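You operate a simulated robot arm through the tools that you are given. There is no shell and no other tool. Be economical: measure what you need, move in short steps, check, and stop when the job is done.

Carry out the task below with a simulated robot arm. There is one attempt and no reset: what you move stays moved.

## Task
Set the blue and green pegs in the two-hole plate and push blank QU5 up against them.

The check looks at the end state, three seconds after you hand in, the way a careful person would. Anything else that was tipped, shoved, dropped, spilled or broken makes it a failure.

## Robot
A 6-joint arm with a two-finger parallel gripper, fixed in place. Base frame: the origin is at the foot of the arm, x ahead of it, y to its left, z up; the work surface is at about z = 0. Units: mm, degrees, N and s.
With the tool pointing down near the work surface it reaches from about 140 to 580 mm from the base axis. Its first joint turns from -66.0 to 66.0 degrees. Payload 2.1 kg.
The TCP is the grasp point between the finger pads, 30 mm short of the fingertips. In the tool frame z runs along the fingers and y along their closing line. The gripper opens to 94 mm. The fingers are 28 mm wide and 10 mm thick; the gripper's body (50 by 96 mm) begins 55 mm behind the TCP.
Orientation is that of the tool frame in the base frame, as a unit quaternion [x, y, z, w]. With the fingers straight down and closing along the base's y, the tool's x points along the base's -x, its y along +y and its z along -z.

## Interface
- The arm moves only by the tool apply_moves. Its argument "series" is a list of rows, each a list of 7 numbers: the shift along the tool's x, y, z in mm, then the turn, a rotation vector about the tool's x, y, z in degrees, then the closure, from 0 (fully open) to 1 (shut). In form: [[dx, dy, dz, wx, wy, wz, hand], ...]. A call has 1 to 20 rows; each row is the pose to reach, as a shift and turn from the pose commanded when the call began, along the tool's axes at that moment. A row lasts 0.2 s, in which the tool goes at most 50 mm and 8.6 degrees; a call with a longer step from one row to the next is refused whole, and so is a gripper value outside its range. Where a pose cannot be reached the arm comes as near as it can. A force on the tool above 90 N (or 10 N above the force at the start of the call, whichever is more), or a blocked arm, ends the call early, and 0.2 s more pass. The fingers move at their own pace (about 72 mm/s each) and stop on an object; they squeeze with about 31 N. The grip force told is the motor's: it shows also when the fingers shut on nothing. Time passes only in rows, and 0.2 s behind the last, so rows that repeat a pose let the fingers close. The reply holds the time, the measured pose of the TCP, the force on the tool along the base axes, the opening and the grip force, in the units named above and with some noise, with the torque about the TCP (base axes, N m) and any sound that the robot's microphone picked up.
- Cameras (640 x 400 px; columns grow to the right, rows downward): "scene" is fixed at [55.7, -369.3, 493.5]; the picture's right is [0.77, -0.64, 0.00], its down [-0.31, -0.38, -0.87] and it looks along [0.56, 0.67, -0.49] (base axes); focal length 332 px, centre (320, 200). "wrist" rides on the gripper at [76, 14, -103] in the tool frame; the picture's right is [-0.18, 0.98, 0.00], its down [-0.75, -0.14, -0.64] and it looks along [-0.63, -0.12, 0.77] (tool axes); focal length 243 px, centre (320, 200). There is no depth. A picture from a camera that has moved, and an enlarged one, comes with that camera's place and axes in the base frame and with its lens.
- camera(camera): a new picture of that camera. The clock stands still meanwhile.
- inspect(camera, box): a new picture of the part [left, top, right, bottom] of that camera's present view, enlarged. The clock stands still meanwhile.
- finish_job(): hands the job in; it is judged then, once.

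Go step by step. Nothing tells you positions but the pictures and the camera data: compare them with the known pose of the tool, close in by small moves and look again before you grip or let go. The budget is 120 turns and 76 pictures, counting those below and the enlarged ones. Unless the task says otherwise, let go and move clear before handing in, and close with one line.

The tools are called after "Call:" as a command line: name --pt "numbers of a row" for each row, then --argument value for the rest, lists and objects as JSON in quotes. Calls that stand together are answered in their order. apply_moves: Moves the arm, as the interface text tells. Its arguments: {"type":"object","properties":{"series":{"type":"array","items":{"type":"array","items":{"type":"number"}}}},"required":["series"]} The other tools are called the same way: camera (camera) takes a picture; inspect (camera, box) takes an enlarged picture of a part of a camera's view; finish_job () hands the job in.

At the start:

```text
clock: 0.0
tcp_pos: [287.5, 43.6, 245.0]
orientation: [0.0, 1.0, -0.001, 0.0]
ft_force: [0.3, 0.1, -0.1]
wrist_torque: [-0.03, 0.0, 0.02]
gripper_width: 94.0
grip_force: 0.0
```

scene: 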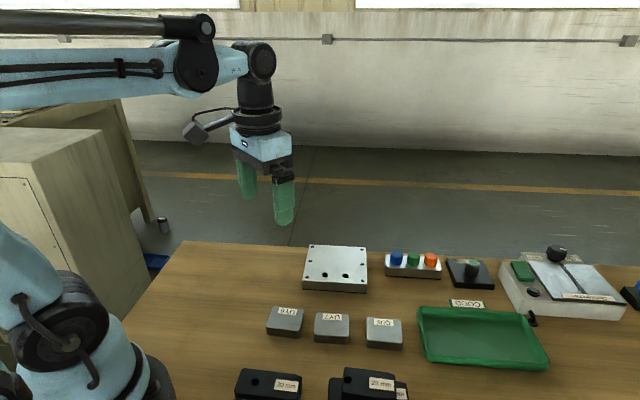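
wrist: 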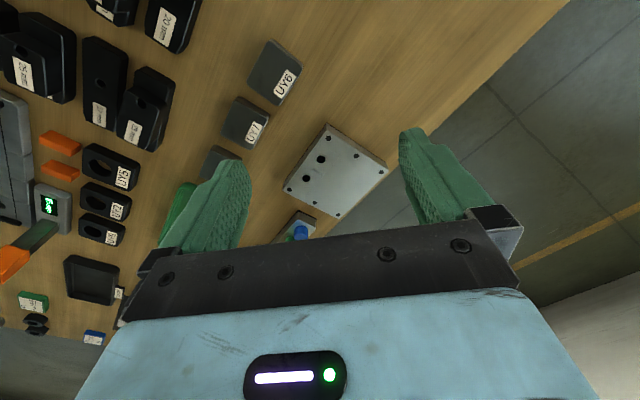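

I see a plate with two holes, a rack with blue, green and orange pegs, and three grey blanks. I'll enlarge these regions to measure them.

Call:
inspect --camera "scene" --box '[290, 230, 450, 330]'

Call:
inspect --camera "scene" --box '[240, 290, 440, 400]'

Call:
inspect --camera "wrist" --box '[180, 20, 400, 250]'

Call:
inspect --camera "scene" --box '[440, 230, 640, 350]'

```text
4.00 times, centred on (370, 280) of scene
camera zoom: at [55.7, -369.3, 493.5], right [0.77, -0.64, 0.0], down [-0.31, -0.38, -0.87], along [0.56, 0.67, -0.49], focal length 1330 px, centre (120, -120)
```

zoom: 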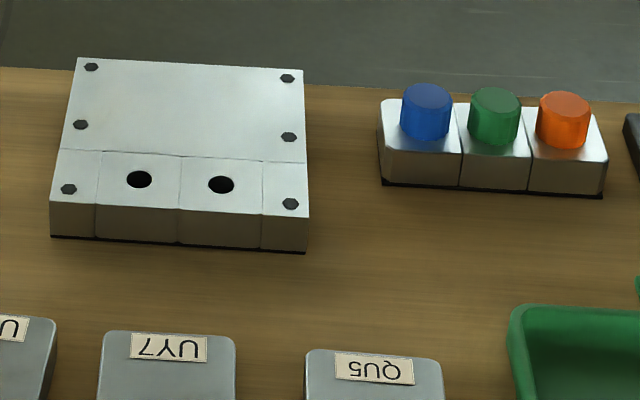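

```text
3.20 times, centred on (340, 345) of scene
camera zoom: at [55.7, -369.3, 493.5], right [0.77, -0.64, 0.0], down [-0.31, -0.38, -0.87], along [0.56, 0.67, -0.49], focal length 1064 px, centre (256, -264)
```

zoom: 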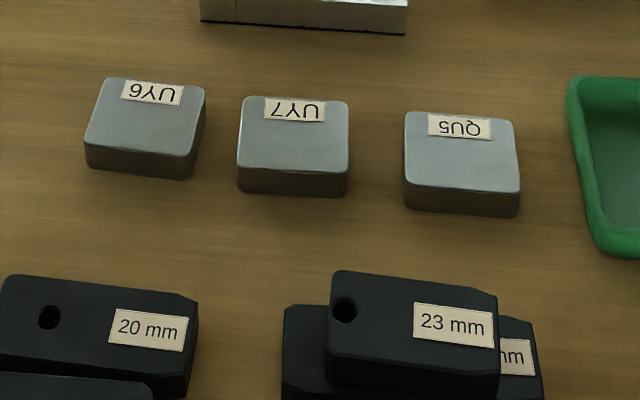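

```text
1.74 times, centred on (290, 135) of wrist
camera zoom: at [210.5, 57.9, 346.0], right [0.18, 0.98, 0.0], down [0.75, -0.14, 0.64], along [0.63, -0.12, -0.77], focal length 422 px, centre (372, 313)
```

zoom: 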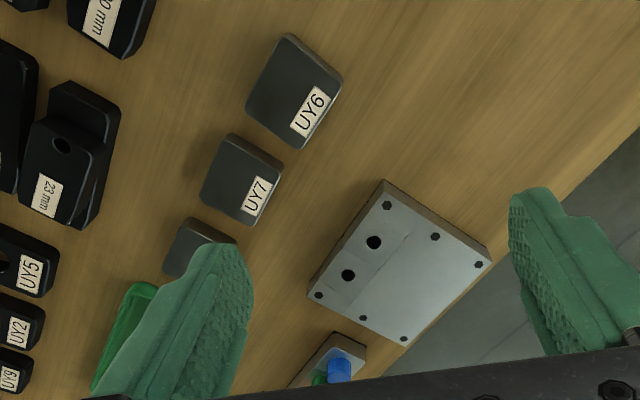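

```text
3.20 times, centred on (540, 290) of scene
camera zoom: at [55.7, -369.3, 493.5], right [0.77, -0.64, 0.0], down [-0.31, -0.38, -0.87], along [0.56, 0.67, -0.49], focal length 1064 px, centre (-384, -88)
```

zoom: 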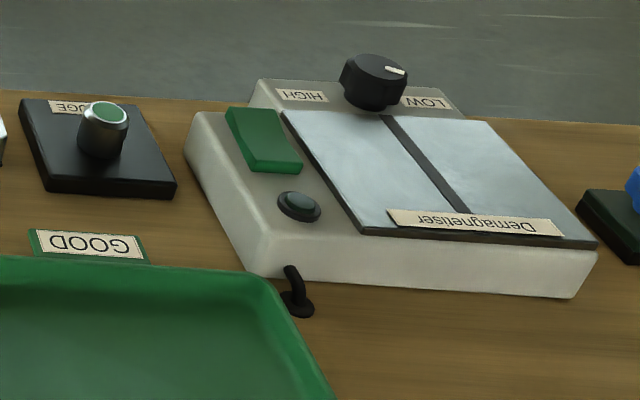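

The layout is turned about 45° in the base frame. The plate is about 24 mm high with its hole midpoint near (413, 9), the rack's blue peg is near (543, -42), and QU5 is near (380, -151). I'll turn the tool 45° and go over the rack to look closer.

Call:
apply_moves --pt "-35 -10 7 0 0 7.5 0" --pt "-70 -20 14 0 0 15 0" --pt "-105 -30 21 0 0 22.5 0" --pt "-140 -40 28 0 0 30 0" --pt "-175 -50 36 0 0 37.5 0" --pt "-212 -60 45 0 0 45 0" --pt "-212 -60 45 0 0 45 0"

Call:
camera --camera "wrist"

Call:
camera --camera "scene"

```text
clock: 1.6
tcp_pos: [499.8, -16.7, 198.2]
orientation: [0.385, 0.923, -0.001, 0.0]
ft_force: [0.9, 0.7, -1.0]
wrist_torque: [0.03, -0.05, 0.02]
gripper_width: 94.0
grip_force: 0.1
```

```text
69 pictures are left
camera wrist: at [456.5, 47.5, 300.3], right [0.83, 0.56, 0.0], down [0.43, -0.63, 0.64], along [0.36, -0.53, -0.77], focal length 243 px, centre (320, 200)
```

wrist: 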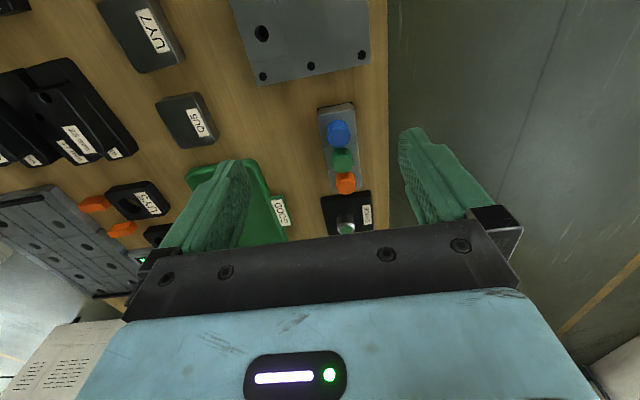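

```text
68 pictures are left
```

scene: 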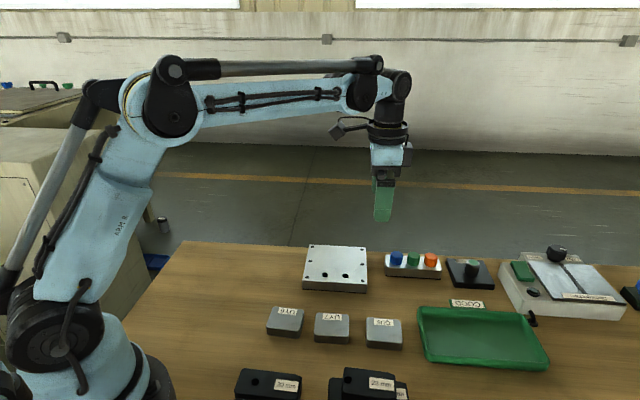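

The rack and plate are visible from the wrist. I'll enlarge both for a second fix.

Call:
inspect --camera "wrist" --box '[230, 0, 390, 100]'

Call:
inspect --camera "wrist" --box '[280, 90, 400, 240]'

Call:
inspect --camera "wrist" --box '[90, 60, 250, 160]'

```text
4.00 times, centred on (310, 50) of wrist
camera zoom: at [456.5, 47.5, 300.3], right [0.83, 0.56, 0.0], down [0.43, -0.63, 0.64], along [0.36, -0.53, -0.77], focal length 970 px, centre (360, 800)
```

zoom: 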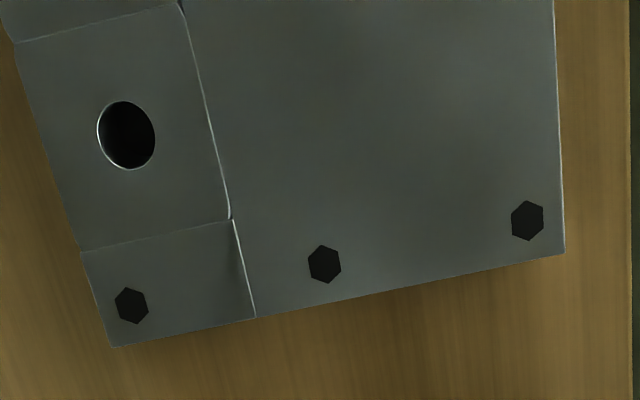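

```text
2.67 times, centred on (340, 165) of wrist
camera zoom: at [456.5, 47.5, 300.3], right [0.83, 0.56, 0.0], down [0.43, -0.63, 0.64], along [0.36, -0.53, -0.77], focal length 647 px, centre (267, 293)
```

zoom: 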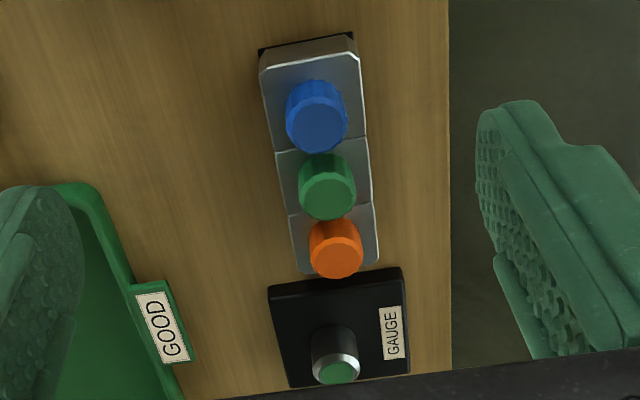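

```text
4.00 times, centred on (170, 110) of wrist
camera zoom: at [456.5, 47.5, 300.3], right [0.83, 0.56, 0.0], down [0.43, -0.63, 0.64], along [0.36, -0.53, -0.77], focal length 970 px, centre (920, 560)
```

zoom: 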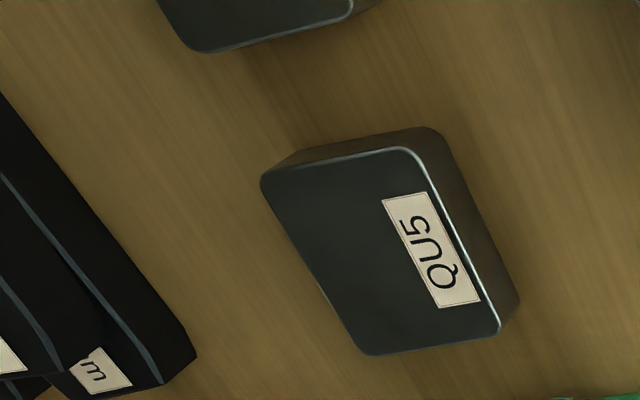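

Two views agree on the blue peg's top at about (543, -41, 46) with a 26 mm head, and on the holes at about (427, -5.5) and (397, 24). I'll come down above the blue peg with the fingers closing across the rack.

Call:
apply_moves --pt "-24 7 20 0 0 0 0" --pt "-48.4 13.6 40 0 0 0 0" --pt "-48.4 13.6 70 0 0 0 0" --pt "-48.4 13.6 100 0 0 0 0" --pt "-48.4 13.6 100 0 0 0 0.2"

Call:
camera --camera "wrist"

Call:
inspect --camera "scene" --box '[340, 180, 460, 290]'

```text
clock: 2.8
tcp_pos: [544.3, -41.4, 96.4]
orientation: [0.382, 0.924, 0.0, 0.001]
ft_force: [-0.2, -0.7, 0.4]
wrist_torque: [-0.01, 0.01, -0.01]
gripper_width: 75.1
grip_force: 0.1
```

```text
64 pictures are left
camera wrist: at [500.0, 23.2, 198.5], right [0.83, 0.56, 0.0], down [0.43, -0.63, 0.64], along [0.36, -0.53, -0.77], focal length 243 px, centre (320, 200)
```

wrist: 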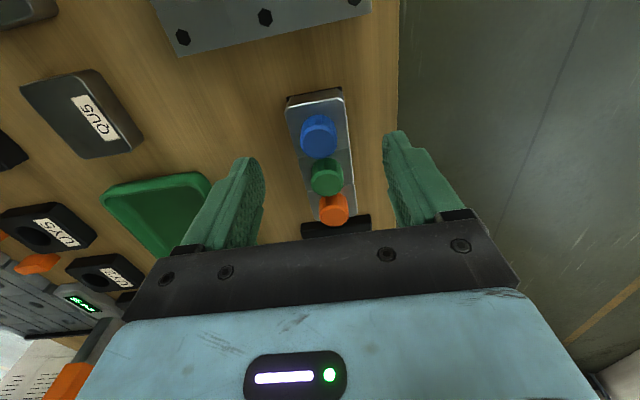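

```text
3.64 times, centred on (400, 235) of scene
camera zoom: at [55.7, -369.3, 493.5], right [0.77, -0.64, 0.0], down [-0.31, -0.38, -0.87], along [0.56, 0.67, -0.49], focal length 1209 px, centre (29, 73)
```

zoom: 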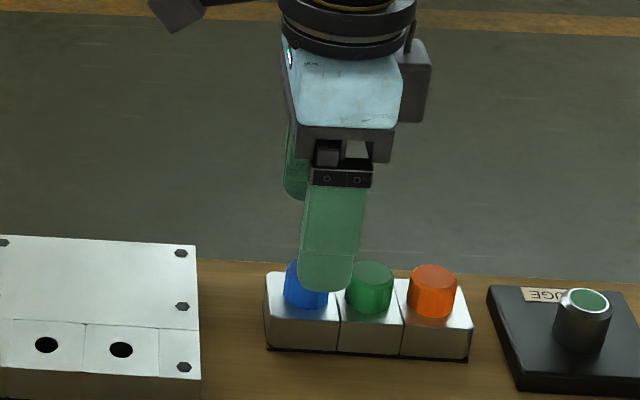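

The tool is above the blue peg. I'll zoom to check alignment before descending.

Call:
inspect --camera "wrist" --box '[260, 80, 380, 240]'

```text
2.50 times, centred on (320, 160) of wrist
camera zoom: at [500.0, 23.2, 198.5], right [0.83, 0.56, 0.0], down [0.43, -0.63, 0.64], along [0.36, -0.53, -0.77], focal length 606 px, centre (320, 300)
```

zoom: 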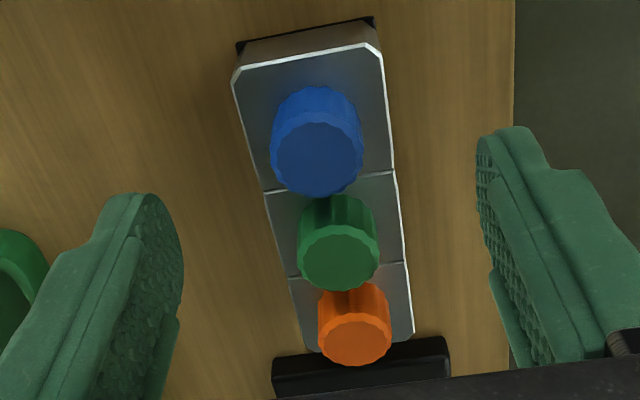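

The blue peg sits about 2 mm toward the plate side of the TCP. I'll correct, descend to z≈57 and close.

Call:
apply_moves --pt "2.4 -0.4 15 0 0 0 0.2" --pt "2.4 -0.4 30 0 0 0 0.2" --pt "2.4 -0.4 39 0 0 0 0.2" --pt "2.4 -0.4 39 0 0 0 0.2"

Call:
inspect --camera "scene" --box '[340, 200, 460, 290]'

Call:
inspect --camera "wrist" --box '[230, 60, 430, 240]'

```text
clock: 3.8
tcp_pos: [540.6, -39.0, 60.7]
orientation: [0.382, 0.924, 0.0, 0.001]
ft_force: [0.9, -0.3, -0.5]
wrist_torque: [-0.02, 0.03, -0.02]
gripper_width: 75.4
grip_force: 0.2
```

```text
4.44 times, centred on (400, 245) of scene
camera zoom: at [55.7, -369.3, 493.5], right [0.77, -0.64, 0.0], down [-0.31, -0.38, -0.87], along [0.56, 0.67, -0.49], focal length 1477 px, centre (-36, 0)
```

zoom: 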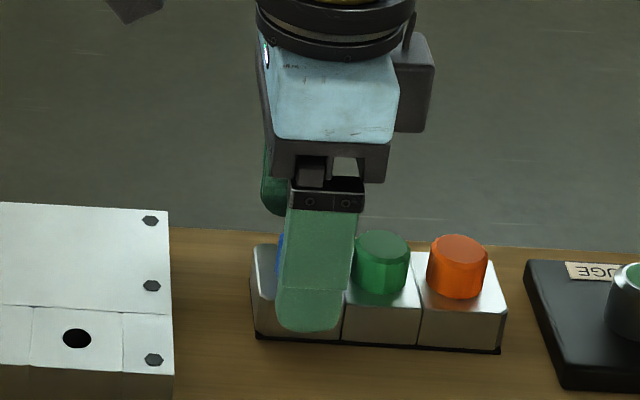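

```text
2.22 times, centred on (330, 150) of wrist
camera zoom: at [497.0, 25.2, 161.5], right [0.83, 0.56, 0.0], down [0.43, -0.63, 0.64], along [0.36, -0.53, -0.77], focal length 539 px, centre (298, 311)
```

zoom: 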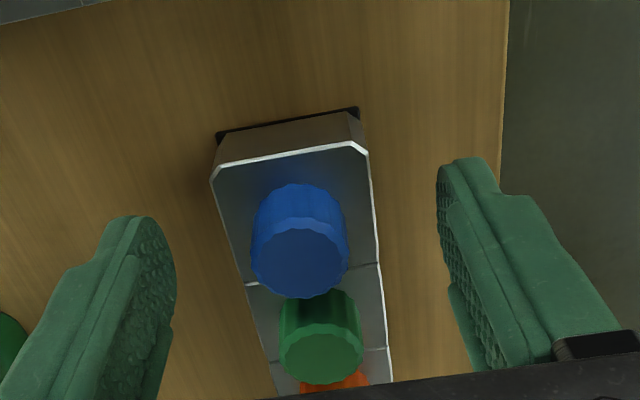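

Blue is centred between the fingers and the fingertips are near z=31. I'll lower slightly and close.

Call:
apply_moves --pt "0 0 2 0 0 0 0.2" --pt "0 0 2 0 0 0 0.5" --pt "0 0 2 0 0 0 0.8" --pt "0 0 2 0 0 0 0.8" --pt "0 0 2 0 0 0 0.9" --pt "0 0 2 0 0 0 0.9"

Call:
inspect --camera "scene" --box '[340, 200, 460, 290]'

```text
clock: 5.2
tcp_pos: [541.4, -39.6, 58.2]
orientation: [0.383, 0.924, 0.0, 0.001]
ft_force: [2.1, -1.1, -0.7]
wrist_torque: [0.01, -0.01, 0.01]
gripper_width: 23.5
grip_force: 31.0
```

```text
4.44 times, centred on (400, 245) of scene
camera zoom: at [55.7, -369.3, 493.5], right [0.77, -0.64, 0.0], down [-0.31, -0.38, -0.87], along [0.56, 0.67, -0.49], focal length 1477 px, centre (-36, 0)
```

zoom: 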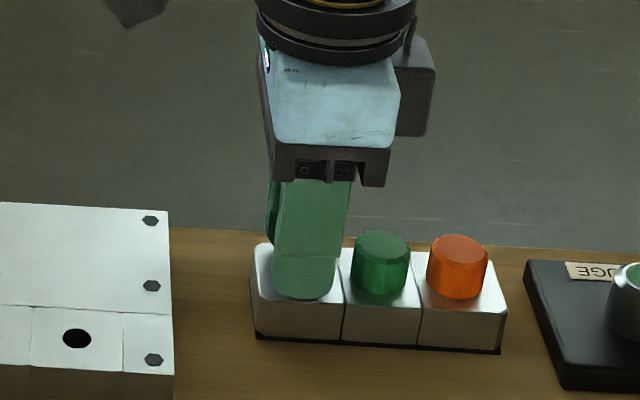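

The grip is on the peg at 23.5 mm. I'll lift straight up.

Call:
apply_moves --pt "0 0 -8 0 0 0 0.9" --pt "0 0 -20 0 0 0 0.9" --pt "0 0 -40 0 0 0 0.9" --pt "0 0 -60 0 0 0 0.9" --pt "0 0 -80 0 0 0 0.9" --pt "0 0 -80 0 0 0 0.9"

Call:
inspect --camera "scene" --box '[340, 180, 460, 290]'

Call:
camera --camera "wrist"

```text
clock: 6.6
tcp_pos: [541.3, -39.8, 139.9]
orientation: [0.383, 0.924, 0.0, 0.001]
ft_force: [-0.4, 0.2, -1.1]
wrist_torque: [-0.04, 0.0, 0.01]
gripper_width: 23.8
grip_force: 30.6
```

```text
3.64 times, centred on (400, 235) of scene
camera zoom: at [55.7, -369.3, 493.5], right [0.77, -0.64, 0.0], down [-0.31, -0.38, -0.87], along [0.56, 0.67, -0.49], focal length 1209 px, centre (29, 73)
```

zoom: 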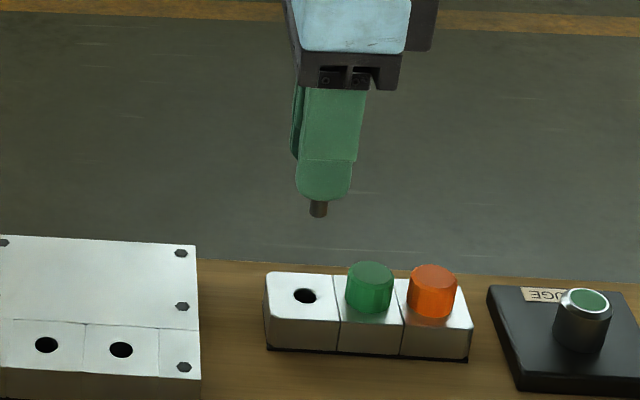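

```text
57 pictures are left
camera wrist: at [496.9, 24.3, 241.9], right [0.83, 0.56, 0.0], down [0.43, -0.63, 0.64], along [0.36, -0.53, -0.77], focal length 243 px, centre (320, 200)
```

wrist: 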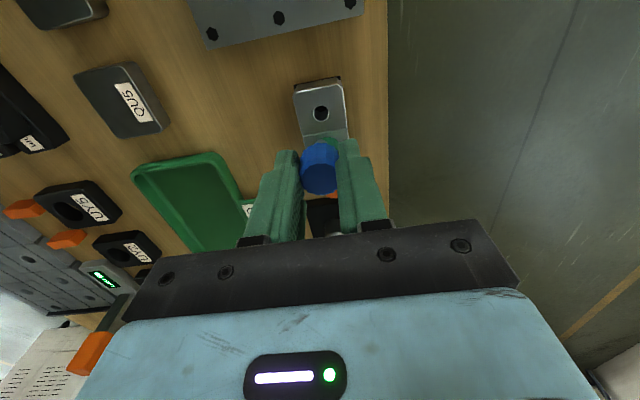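

The peg's shank is about 11 mm across and the holes about 13.5 mm. I'll carry it over the left hole at the same height, so the wrist view can be compared with the rack hole seen at pixel (321, 113).

Call:
apply_moves --pt "30 -11.5 0 0 0 0 0.9" --pt "65 -25 0 0 0 0 0.9" --pt "105 -40 0 0 0 0 0.9" --pt "135 -52 0 0 0 0 0.9" --pt "146.8 -56.5 0 0 0 0 0.9" --pt "146.8 -56.5 0 0 0 0 0.9"

Call:
inspect --camera "wrist" --box '[240, 60, 400, 220]'

Call:
inspect --camera "scene" --box '[270, 200, 390, 300]'

```text
clock: 8.0
tcp_pos: [396.7, 22.8, 138.2]
orientation: [0.383, 0.924, -0.001, 0.0]
ft_force: [-0.1, -0.8, 0.1]
wrist_torque: [-0.02, -0.01, -0.02]
gripper_width: 24.1
grip_force: 31.0
```

```text
2.50 times, centred on (320, 140) of wrist
camera zoom: at [352.7, 87.9, 239.3], right [0.83, 0.56, 0.0], down [0.43, -0.63, 0.64], along [0.36, -0.53, -0.77], focal length 606 px, centre (320, 350)
```

zoom: 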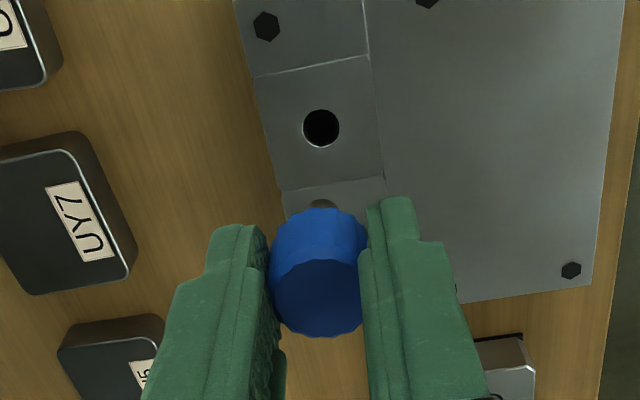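

```text
4.00 times, centred on (330, 250) of scene
camera zoom: at [55.7, -369.3, 493.5], right [0.77, -0.64, 0.0], down [-0.31, -0.38, -0.87], along [0.56, 0.67, -0.49], focal length 1330 px, centre (280, 0)
```

zoom: 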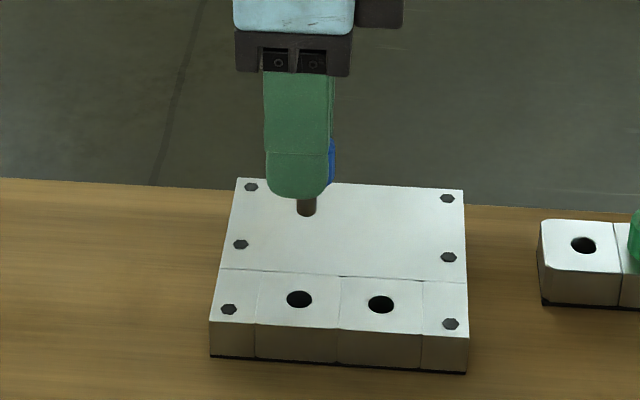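

The hole appears at nearly the same pixel as the rack hole, about 1–2 mm further along tool x. I'll shift 1 mm and descend partway to compare the shank with the hole.

Call:
apply_moves --pt "1 0 20 0 0 0 0.9" --pt "1 0 40 0 0 0 0.9" --pt "1 0 58 0 0 0 0.9" --pt "1 0 58 0 0 0 0.9"

Call:
inspect --camera "wrist" --box '[260, 90, 380, 200]'

Call:
inspect --camera "scene" --box '[290, 230, 370, 290]'

```text
clock: 9.0
tcp_pos: [395.9, 23.1, 80.6]
orientation: [0.383, 0.924, 0.0, 0.001]
ft_force: [-0.2, -0.2, 1.2]
wrist_torque: [-0.02, -0.01, 0.0]
gripper_width: 24.1
grip_force: 30.6
```

```text
3.64 times, centred on (320, 145) of wrist
camera zoom: at [351.4, 87.4, 182.8], right [0.83, 0.56, 0.0], down [0.43, -0.63, 0.64], along [0.36, -0.53, -0.77], focal length 882 px, centre (320, 400)
```

zoom: 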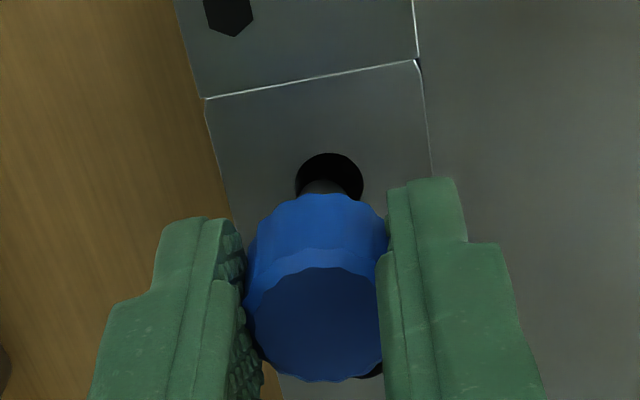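

```text
6.67 times, centred on (330, 260) of scene
camera zoom: at [55.7, -369.3, 493.5], right [0.77, -0.64, 0.0], down [-0.31, -0.38, -0.87], along [0.56, 0.67, -0.49], focal length 2216 px, centre (253, -200)
```

zoom: 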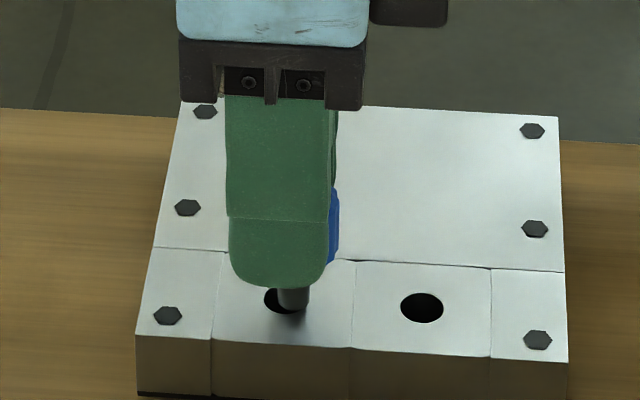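

The shank is just above the hole and seems offset about 2–3 mm. I'll look closer at the tip.

Call:
inspect --camera "scene" --box '[315, 262, 347, 282]'

Call:
inspect --camera "wrist" --box '[300, 125, 340, 150]'

```text
16.00 times, centred on (331, 272) of scene
camera zoom: at [55.7, -369.3, 493.5], right [0.77, -0.64, 0.0], down [-0.31, -0.38, -0.87], along [0.56, 0.67, -0.49], focal length 5318 px, centre (144, -952)
```

zoom: 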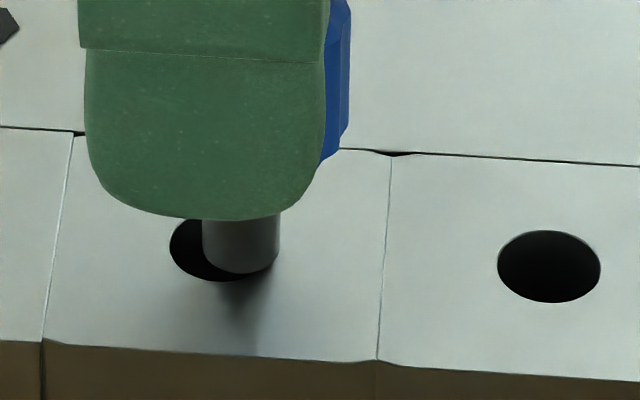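

```text
16.00 times, centred on (320, 138) of wrist
camera zoom: at [351.4, 87.4, 182.8], right [0.83, 0.56, 0.0], down [0.43, -0.63, 0.64], along [0.36, -0.53, -0.77], focal length 3882 px, centre (320, 1200)
```

zoom: 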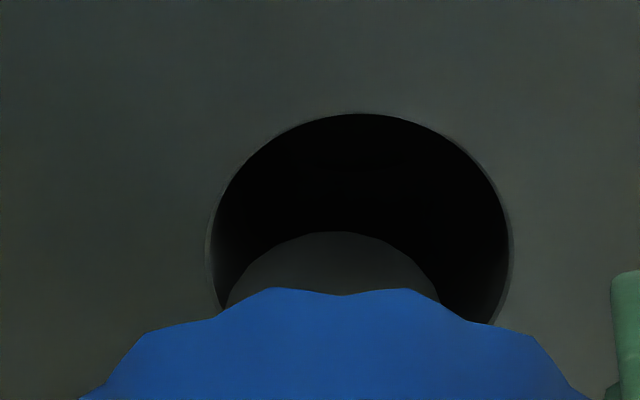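

The tip is about 2 mm above the plate and offset about (+0.8, -3.3) mm from the hole. I'll correct that and dip into the hole a little.

Call:
apply_moves --pt "2.9 1.8 0 0 0 0 0.9" --pt "2.9 1.8 0 0 0 0 0.9" --pt "2.9 1.8 3 0 0 0 0.9" --pt "2.9 1.8 6 0 0 0 0.9"

Call:
inspect --camera "scene" --box '[315, 262, 347, 282]'

Call:
inspect --camera "wrist" --box '[300, 125, 340, 150]'

```text
clock: 10.0
tcp_pos: [395.3, 27.6, 74.1]
orientation: [0.382, 0.924, 0.0, 0.0]
ft_force: [0.2, -0.5, -0.9]
wrist_torque: [-0.03, 0.0, -0.03]
gripper_width: 24.1
grip_force: 31.1
```

```text
16.00 times, centred on (331, 272) of scene
camera zoom: at [55.7, -369.3, 493.5], right [0.77, -0.64, 0.0], down [-0.31, -0.38, -0.87], along [0.56, 0.67, -0.49], focal length 5318 px, centre (144, -952)
```

zoom: 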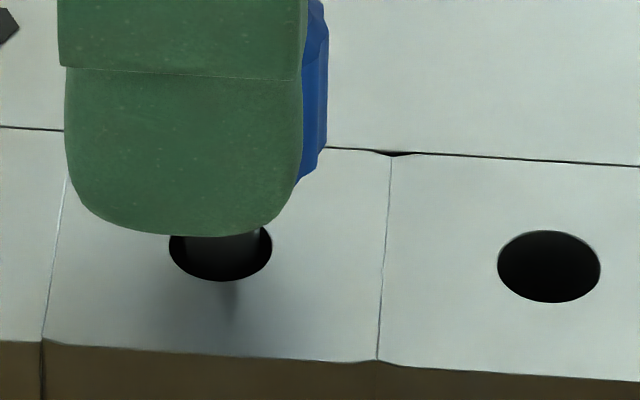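

```text
16.00 times, centred on (320, 138) of wrist
camera zoom: at [351.9, 91.8, 177.0], right [0.83, 0.56, 0.0], down [0.43, -0.63, 0.64], along [0.36, -0.53, -0.77], focal length 3882 px, centre (320, 1200)
```

zoom: 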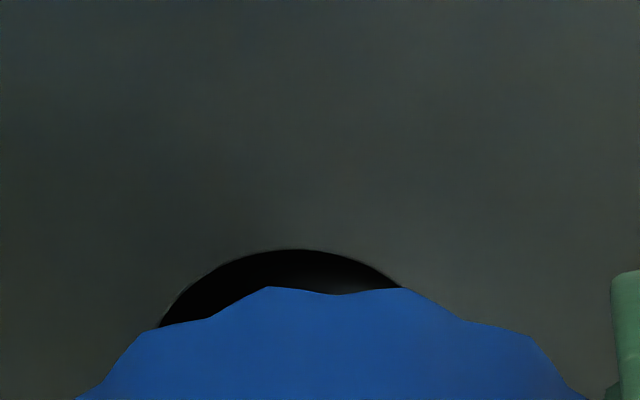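

The shank has entered the hole's outline but sits about 1.5 mm toward the back. I'll correct and continue down gently.

Call:
apply_moves --pt "0 -1.4 0 0 0 0 0.9" --pt "0 -1.4 3 0 0 0 0.9" --pt "0 -1.4 6 0 0 0 0.9" --pt "0 -1.4 8 0 0 0 0.9"

Call:
inspect --camera "scene" --box '[315, 262, 347, 282]'

Call:
inspect --camera "wrist" --box '[260, 90, 380, 200]'

```text
clock: 11.0
tcp_pos: [395.2, 27.0, 65.6]
orientation: [0.383, 0.924, -0.001, 0.001]
ft_force: [0.3, -0.5, -0.3]
wrist_torque: [-0.02, 0.01, -0.01]
gripper_width: 24.0
grip_force: 30.9
```

```text
16.00 times, centred on (331, 272) of scene
camera zoom: at [55.7, -369.3, 493.5], right [0.77, -0.64, 0.0], down [-0.31, -0.38, -0.87], along [0.56, 0.67, -0.49], focal length 5318 px, centre (144, -952)
```

zoom: 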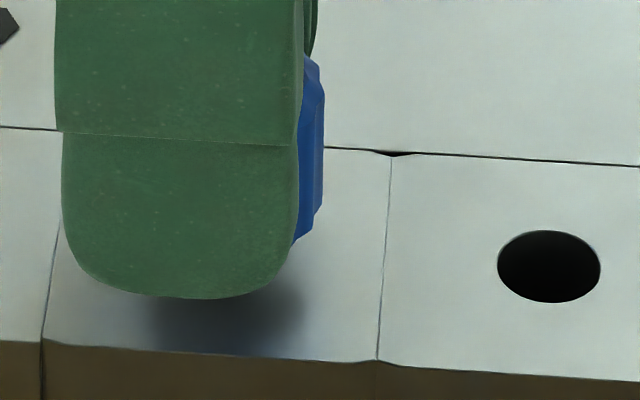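

```text
3.64 times, centred on (320, 145) of wrist
camera zoom: at [350.8, 91.3, 167.9], right [0.83, 0.56, 0.0], down [0.43, -0.63, 0.64], along [0.36, -0.53, -0.77], focal length 882 px, centre (320, 400)
```

zoom: 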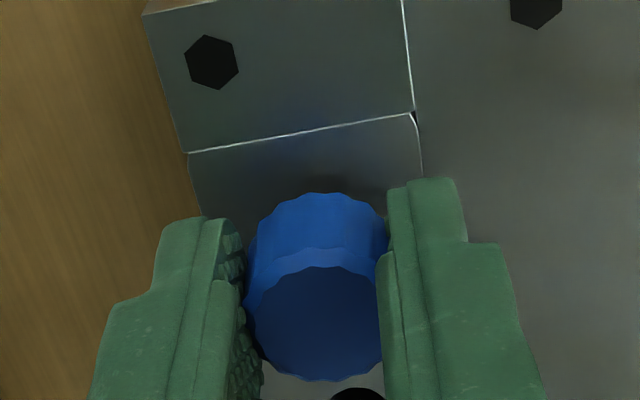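

No contact force, and the peg is going in. I'll go down in small steps and watch the force.

Call:
apply_moves --pt "0 0 2 0 0 0 0.9" --pt "0 0 4 0 0 0 0.9" --pt "0 0 5.5 0 0 0 0.9"

Call:
inspect --camera "scene" --box '[315, 262, 347, 282]'

```text
clock: 11.8
tcp_pos: [395.2, 27.8, 61.1]
orientation: [0.383, 0.924, -0.001, 0.001]
ft_force: [0.9, -0.2, -1.1]
wrist_torque: [0.01, 0.0, -0.03]
gripper_width: 23.9
grip_force: 30.9
```

```text
16.00 times, centred on (331, 272) of scene
camera zoom: at [55.7, -369.3, 493.5], right [0.77, -0.64, 0.0], down [-0.31, -0.38, -0.87], along [0.56, 0.67, -0.49], focal length 5318 px, centre (144, -952)
```

zoom: 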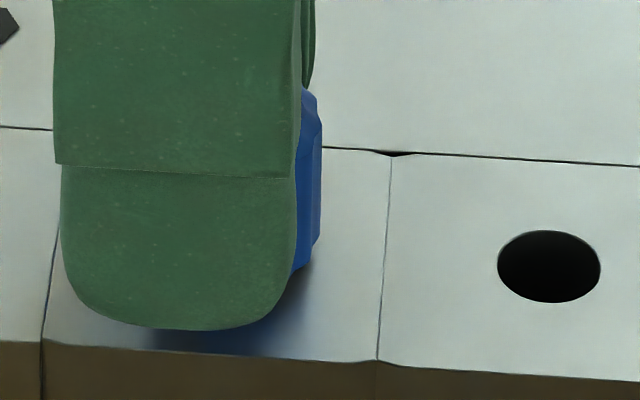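

Still free; I'll continue in 1 mm steps.

Call:
apply_moves --pt "0 0 1 0 0 0 0.9" --pt "0 0 2 0 0 0 0.9" --pt "0 0 2 0 0 0 0.9"

Call:
apply_moves --pt "0 0 0.7 0 0 0 0.9" --pt "0 0 1.4 0 0 0 0.9"

```text
clock: 12.6
tcp_pos: [396.5, 26.8, 58.6]
orientation: [0.383, 0.924, 0.001, 0.002]
ft_force: [0.7, 0.2, 1.7]
wrist_torque: [-0.01, -0.06, 0.02]
gripper_width: 23.9
grip_force: 30.5
```

```text
clock: 13.2
tcp_pos: [396.1, 26.1, 57.2]
orientation: [0.383, 0.924, 0.0, 0.002]
ft_force: [-0.9, -0.2, 3.2]
wrist_torque: [-0.04, 0.03, -0.02]
gripper_width: 23.7
grip_force: 30.8
```

A slight upward force is appearing, so I'll go down another millimetre.

Call:
apply_moves --pt "0 0 0.5 0 0 0 0.9" --pt "0 0 1 0 0 0 0.9"

Call:
inspect --camera "wrist" --box '[260, 90, 380, 200]'

Call:
inspect --camera "scene" --box '[315, 262, 347, 282]'

```text
clock: 13.8
tcp_pos: [396.1, 27.7, 56.5]
orientation: [0.382, 0.924, 0.001, 0.001]
ft_force: [-2.0, 0.8, 5.8]
wrist_torque: [-0.02, 0.03, 0.01]
gripper_width: 23.5
grip_force: 30.7
```

```text
3.64 times, centred on (320, 145) of wrist
camera zoom: at [351.6, 91.0, 158.3], right [0.83, 0.56, 0.0], down [0.43, -0.63, 0.64], along [0.36, -0.53, -0.77], focal length 882 px, centre (320, 400)
```

zoom: 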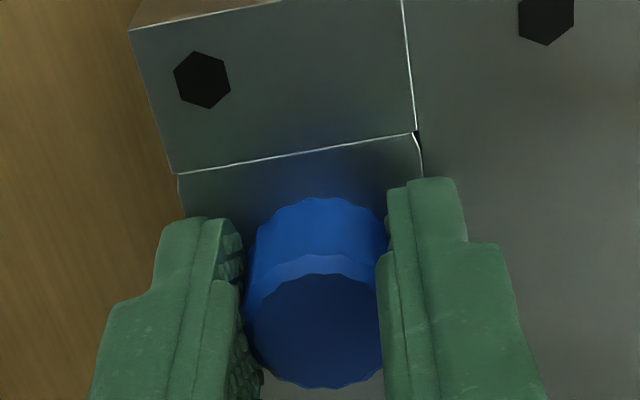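

```text
16.00 times, centred on (331, 272) of scene
camera zoom: at [55.7, -369.3, 493.5], right [0.77, -0.64, 0.0], down [-0.31, -0.38, -0.87], along [0.56, 0.67, -0.49], focal length 5318 px, centre (144, -952)
```

zoom: 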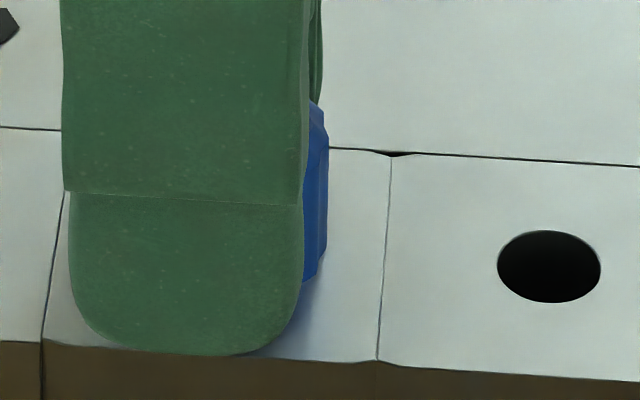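

The peg is seated: the force builds and it now slips slightly in the fingers. I'll release and rise straight up.

Call:
apply_moves --pt "0 0 0 0 0 0 0.7" --pt "0 0 0 0 0 0 0.5" --pt "0 0 0 0 0 0 0.5" --pt "0 0 -15 0 0 0 0.5" --pt "0 0 -40 0 0 0 0.5" --pt "0 0 -70 0 0 0 0.5" --pt "0 0 -84 0 0 0 0.5"

Call:
inspect --camera "scene" --box '[290, 230, 370, 290]'

Call:
camera --camera "wrist"

```text
clock: 15.4
tcp_pos: [395.7, 27.1, 138.4]
orientation: [0.383, 0.924, 0.0, 0.001]
ft_force: [0.1, -0.3, 0.1]
wrist_torque: [0.0, -0.03, 0.02]
gripper_width: 46.9
grip_force: 0.1
```

```text
6.67 times, centred on (330, 260) of scene
camera zoom: at [55.7, -369.3, 493.5], right [0.77, -0.64, 0.0], down [-0.31, -0.38, -0.87], along [0.56, 0.67, -0.49], focal length 2216 px, centre (253, -200)
```

zoom: 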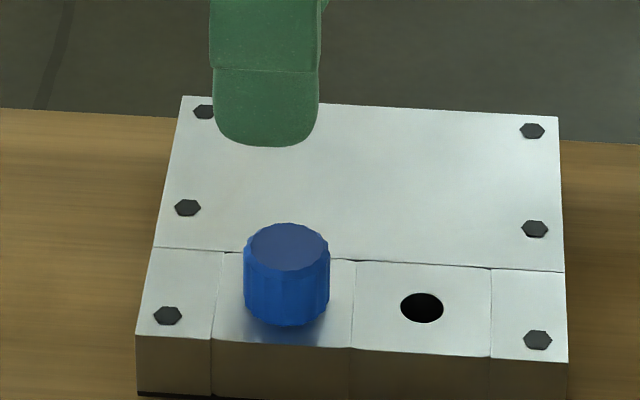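

```text
42 pictures are left
camera wrist: at [351.1, 91.5, 241.4], right [0.83, 0.56, 0.0], down [0.43, -0.63, 0.64], along [0.36, -0.53, -0.77], focal length 243 px, centre (320, 200)
```

wrist: 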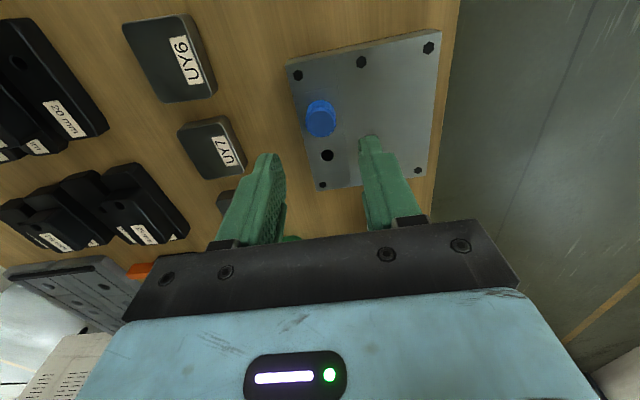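

Blue is in the left hole, flush and upright. Green should be near (566.8, -64.8), so I'll move above it.

Call:
apply_moves --pt "-35 10.5 0 0 0 0 0.5" --pt "-75 22.5 0 0 0 0 0.4" --pt "-115 34.5 0 0 0 0 0.3" --pt "-155 46.5 0 0 0 0 0.2" --pt "-180 54 0 0 0 0 0.2" --pt "-186.5 56.3 20 0 0 0 0.2" --pt "-186.5 56.3 45 0 0 0 0.2" --pt "-186.5 56.3 45 0 0 0 0.2"

Call:
inspect --camera "wrist" --box '[260, 80, 380, 240]'

```text
clock: 17.2
tcp_pos: [566.9, -66.3, 96.0]
orientation: [0.382, 0.924, -0.001, 0.0]
ft_force: [-0.1, 0.5, 0.1]
wrist_torque: [0.01, 0.01, 0.01]
gripper_width: 75.1
grip_force: 0.1
```

```text
2.50 times, centred on (320, 160) of wrist
camera zoom: at [523.2, -2.1, 198.6], right [0.83, 0.56, 0.0], down [0.43, -0.63, 0.64], along [0.36, -0.53, -0.77], focal length 606 px, centre (320, 300)
```

zoom: 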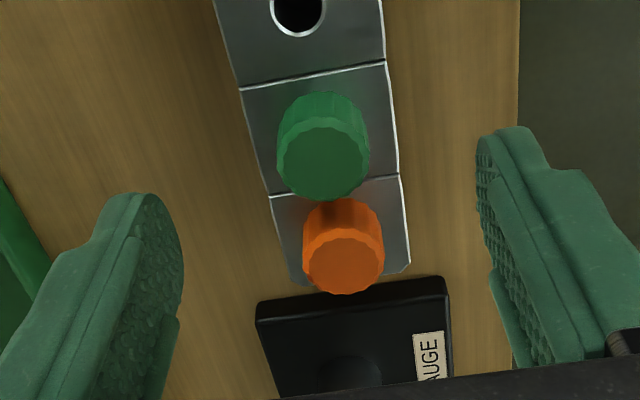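

Green is centred under the tool. I'll descend to z≈59 and close.

Call:
apply_moves --pt "0 0 15 0 0 0 0.2" --pt "0 0 30 0 0 0 0.2" --pt "0 0 37 0 0 0 0.2" --pt "0 0 37 0 0 0 0.2" --pt "0 0 37 0 0 0 0.6" --pt "0 0 37 0 0 0 0.9" --pt "0 0 37 0 0 0 0.9" --pt "0 0 37 0 0 0 0.9"

Call:
inspect --camera "wrist" --box '[260, 80, 380, 240]'

```text
clock: 19.0
tcp_pos: [566.5, -65.8, 59.2]
orientation: [0.382, 0.924, 0.0, 0.0]
ft_force: [0.0, -0.2, 0.5]
wrist_torque: [-0.02, 0.01, -0.02]
gripper_width: 23.9
grip_force: 31.2
```

```text
2.50 times, centred on (320, 160) of wrist
camera zoom: at [522.3, -2.5, 161.2], right [0.83, 0.56, 0.0], down [0.43, -0.63, 0.64], along [0.36, -0.53, -0.77], focal length 606 px, centre (320, 300)
```

zoom: 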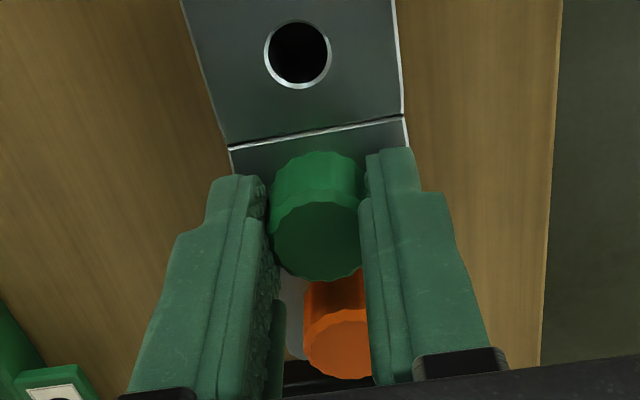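

Green is gripped at 23.9 mm. I'll lift it, carry it over the right hole and stop with the tip just above the plate.

Call:
apply_moves --pt "0 0 -8 0 0 0 0.9" --pt "0 0 -25 0 0 0 0.9" --pt "0 0 -50 0 0 0 0.9" --pt "0 0 -70 0 0 0 0.9" --pt "35 -13.8 -75 0 0 0 0.9" --pt "75 -29.5 -75 0 0 0 0.9" --pt "110 -43.2 -75 0 0 0 0.9" --pt "135 -53 -75 0 0 0 0.9" --pt "143.5 -56.4 -75 0 0 0 0.9" --pt "143.5 -56.4 -50 0 0 0 0.9" --pt "143.5 -56.4 -30 0 0 0 0.9" --pt "143.5 -56.4 -22 0 0 0 0.9" --pt "143.5 -56.4 -22 0 0 0 0.9" --pt "143.5 -56.4 -22 0 0 0 0.9"

Call:
inspect --camera "scene" --box '[325, 262, 357, 282]'

Call:
inspect --camera "wrist" --box '[300, 125, 340, 150]'

```text
clock: 22.0
tcp_pos: [425.1, -4.6, 81.4]
orientation: [0.383, 0.924, -0.001, 0.0]
ft_force: [-0.7, -0.4, -0.2]
wrist_torque: [0.0, 0.01, 0.01]
gripper_width: 24.1
grip_force: 31.0
```

```text
16.00 times, centred on (341, 272) of scene
camera zoom: at [55.7, -369.3, 493.5], right [0.77, -0.64, 0.0], down [-0.31, -0.38, -0.87], along [0.56, 0.67, -0.49], focal length 5318 px, centre (-16, -952)
```

zoom: 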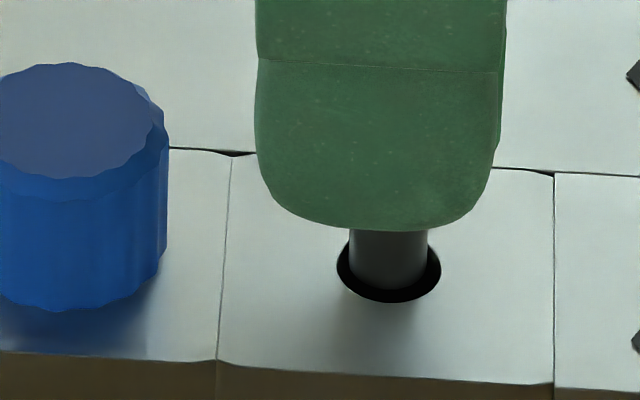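

```text
16.00 times, centred on (320, 138) of wrist
camera zoom: at [381.2, 60.5, 182.7], right [0.83, 0.56, 0.0], down [0.43, -0.63, 0.64], along [0.36, -0.53, -0.77], focal length 3882 px, centre (320, 1200)
```

zoom: 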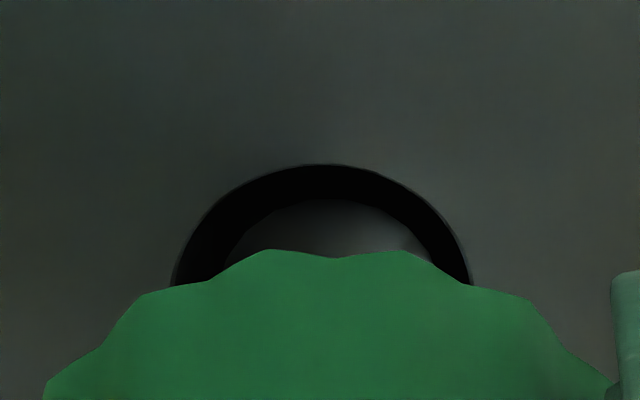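

The shank is well centred in the hole from both views. I'll descend in steps.

Call:
apply_moves --pt "0 -0.4 4 0 0 0 0.9" --pt "0 -0.4 8 0 0 0 0.9" --pt "0 -0.4 12 0 0 0 0.9" --pt "0 -0.4 16 0 0 0 0.9" --pt "0 -0.4 19 0 0 0 0.9" --pt "0 -0.4 21 0 0 0 0.9"

Call:
apply_moves --pt "0 0 0.8 0 0 0 0.9" --pt "0 0 1.6 0 0 0 0.9"

```text
clock: 23.4
tcp_pos: [425.1, -4.7, 59.7]
orientation: [0.382, 0.924, 0.0, 0.001]
ft_force: [0.0, 0.6, -0.5]
wrist_torque: [0.03, 0.03, 0.0]
gripper_width: 23.9
grip_force: 31.0
```

```text
clock: 24.0
tcp_pos: [426.2, -3.5, 57.3]
orientation: [0.383, 0.924, -0.001, 0.002]
ft_force: [-0.9, -1.3, 10.9]
wrist_torque: [-0.03, 0.01, -0.01]
gripper_width: 24.1
grip_force: 31.1
```

It has contacted and seated. I'll release and rise.

Call:
apply_moves --pt "0 0 0 0 0 0 0.7" --pt "0 0 0 0 0 0 0.5" --pt "0 0 0 0 0 0 0.5" --pt "0 0 -15 0 0 0 0.5" --pt "0 0 -40 0 0 0 0.5" --pt "0 0 -70 0 0 0 0.5" --pt "0 0 -110 0 0 0 0.5"

Call:
inspect --camera "scene" --box '[290, 230, 370, 290]'

```text
clock: 25.6
tcp_pos: [425.9, -3.6, 168.9]
orientation: [0.383, 0.924, 0.0, 0.002]
ft_force: [0.0, 0.6, 0.5]
wrist_torque: [-0.02, -0.04, -0.02]
gripper_width: 46.9
grip_force: 0.0
```

```text
6.67 times, centred on (330, 260) of scene
camera zoom: at [55.7, -369.3, 493.5], right [0.77, -0.64, 0.0], down [-0.31, -0.38, -0.87], along [0.56, 0.67, -0.49], focal length 2216 px, centre (253, -200)
```

zoom: 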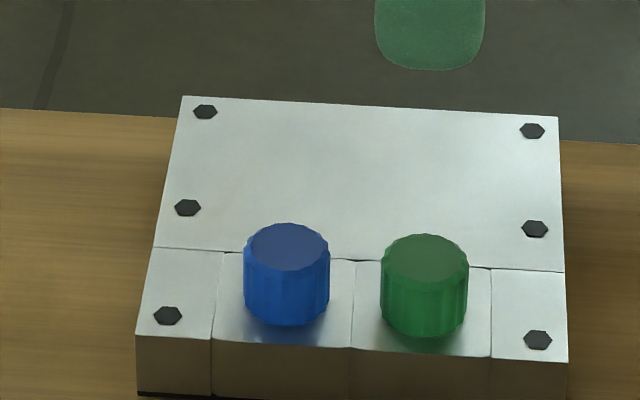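

Both pegs are seated. Next I'll turn the tool 90°, so the fingers close along the blank's long side, and go over QU5.

Call:
apply_moves --pt "-6 -11 0 0 0 -8.2 0.2" --pt "-12 -23 0 0 0 -16.4 0.2" --pt "-18 -35 0 0 0 -24.6 0.2" --pt "-25 -47 0 0 0 -32.8 0.2" --pt "-32 -60 0 0 0 -41 0.2" --pt "-39 -73 0 0 0 -49.2 0.2" --pt "-46 -87 0 0 0 -57.4 0.2" --pt "-53 -100 0 0 0 -65.6 0.2" --pt "-60 -113 0 0 0 -73.8 0.2" --pt "-67 -126 10 0 0 -82 0.2" --pt "-72.3 -136.3 18 0 0 -90 0.2" --pt "-72.3 -136.3 18 0 0 -90 0.2"

Call:
camera --camera "wrist"

Call:
camera --camera "scene"

```text
clock: 28.2
tcp_pos: [380.1, -151.6, 149.7]
orientation: [-0.382, 0.924, -0.002, 0.0]
ft_force: [-0.4, 0.4, 0.2]
wrist_torque: [-0.01, -0.01, 0.01]
gripper_width: 75.2
grip_force: 0.0
```

```text
36 pictures are left
camera wrist: at [315.0, -195.4, 252.6], right [-0.57, 0.82, 0.0], down [0.63, 0.43, 0.64], along [0.53, 0.36, -0.77], focal length 243 px, centre (320, 200)
```

wrist: 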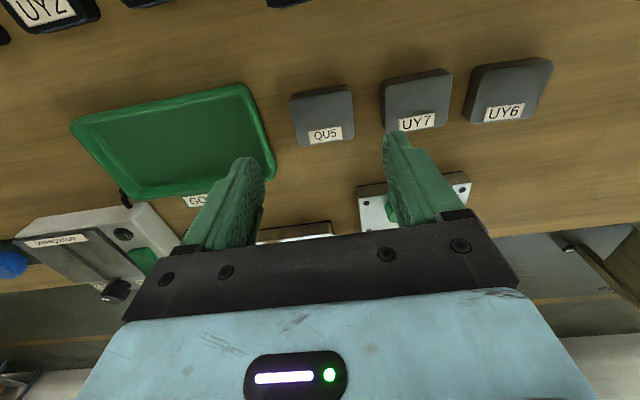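

```text
35 pictures are left
```

scene: 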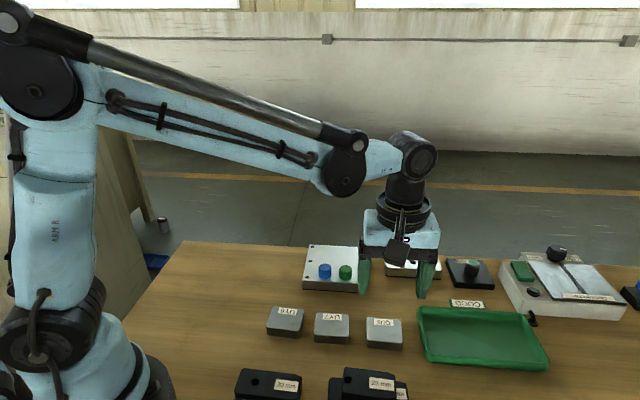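

QU5 lies ahead of the fingers. I'll enlarge it to get its centre and angle.

Call:
inspect --camera "wrist" --box '[260, 60, 420, 160]'

```text
4.00 times, centred on (340, 110) of wrist
camera zoom: at [315.0, -195.4, 252.6], right [-0.57, 0.82, 0.0], down [0.63, 0.43, 0.64], along [0.53, 0.36, -0.77], focal length 970 px, centre (240, 560)
```

zoom: 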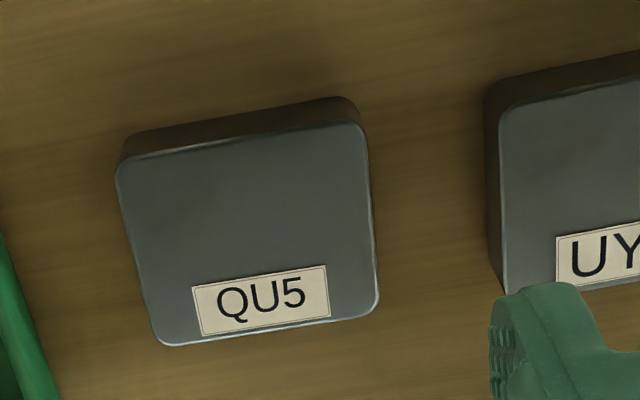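

The wrist view puts QU5 at about (390, -141), 58 × 47 mm and 20 mm tall, turned about 2° from the tool. I'll shift over it and come down partway.

Call:
apply_moves --pt "-14.2 0 20 0 0 0 0.2" --pt "-14.2 0 45 0 0 0 0.2" --pt "-14.2 0 70 0 0 0 0.2" --pt "-14.2 0 85 0 0 0 0.2" --pt "-14.2 0 85 0 0 0 0.2"

Call:
camera --camera "wrist"

Call:
inspect --camera "scene" --box '[320, 260, 480, 360]'

```text
clock: 29.4
tcp_pos: [388.4, -139.9, 65.6]
orientation: [-0.383, 0.924, 0.0, 0.001]
ft_force: [0.8, -0.2, -0.6]
wrist_torque: [0.0, -0.02, -0.01]
gripper_width: 75.4
grip_force: 0.0
```

```text
33 pictures are left
camera wrist: at [324.6, -184.3, 167.8], right [-0.56, 0.83, 0.0], down [0.63, 0.43, 0.64], along [0.53, 0.36, -0.77], focal length 243 px, centre (320, 200)
```

wrist: 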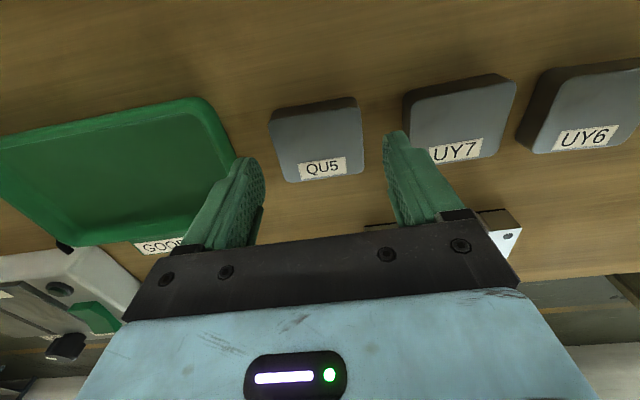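

```text
4.00 times, centred on (400, 310) of scene
camera zoom: at [55.7, -369.3, 493.5], right [0.77, -0.64, 0.0], down [-0.31, -0.38, -0.87], along [0.56, 0.67, -0.49], focal length 1330 px, centre (0, -240)
```

zoom: 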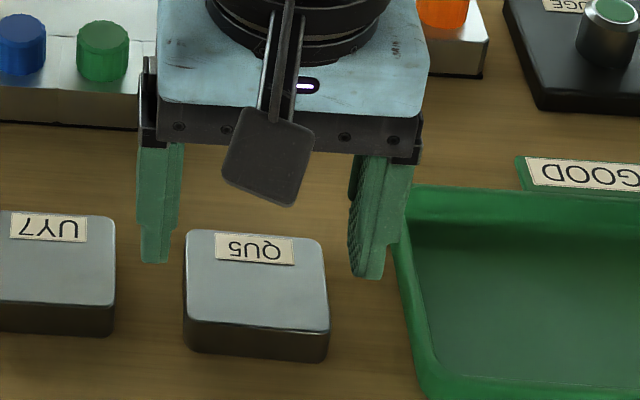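

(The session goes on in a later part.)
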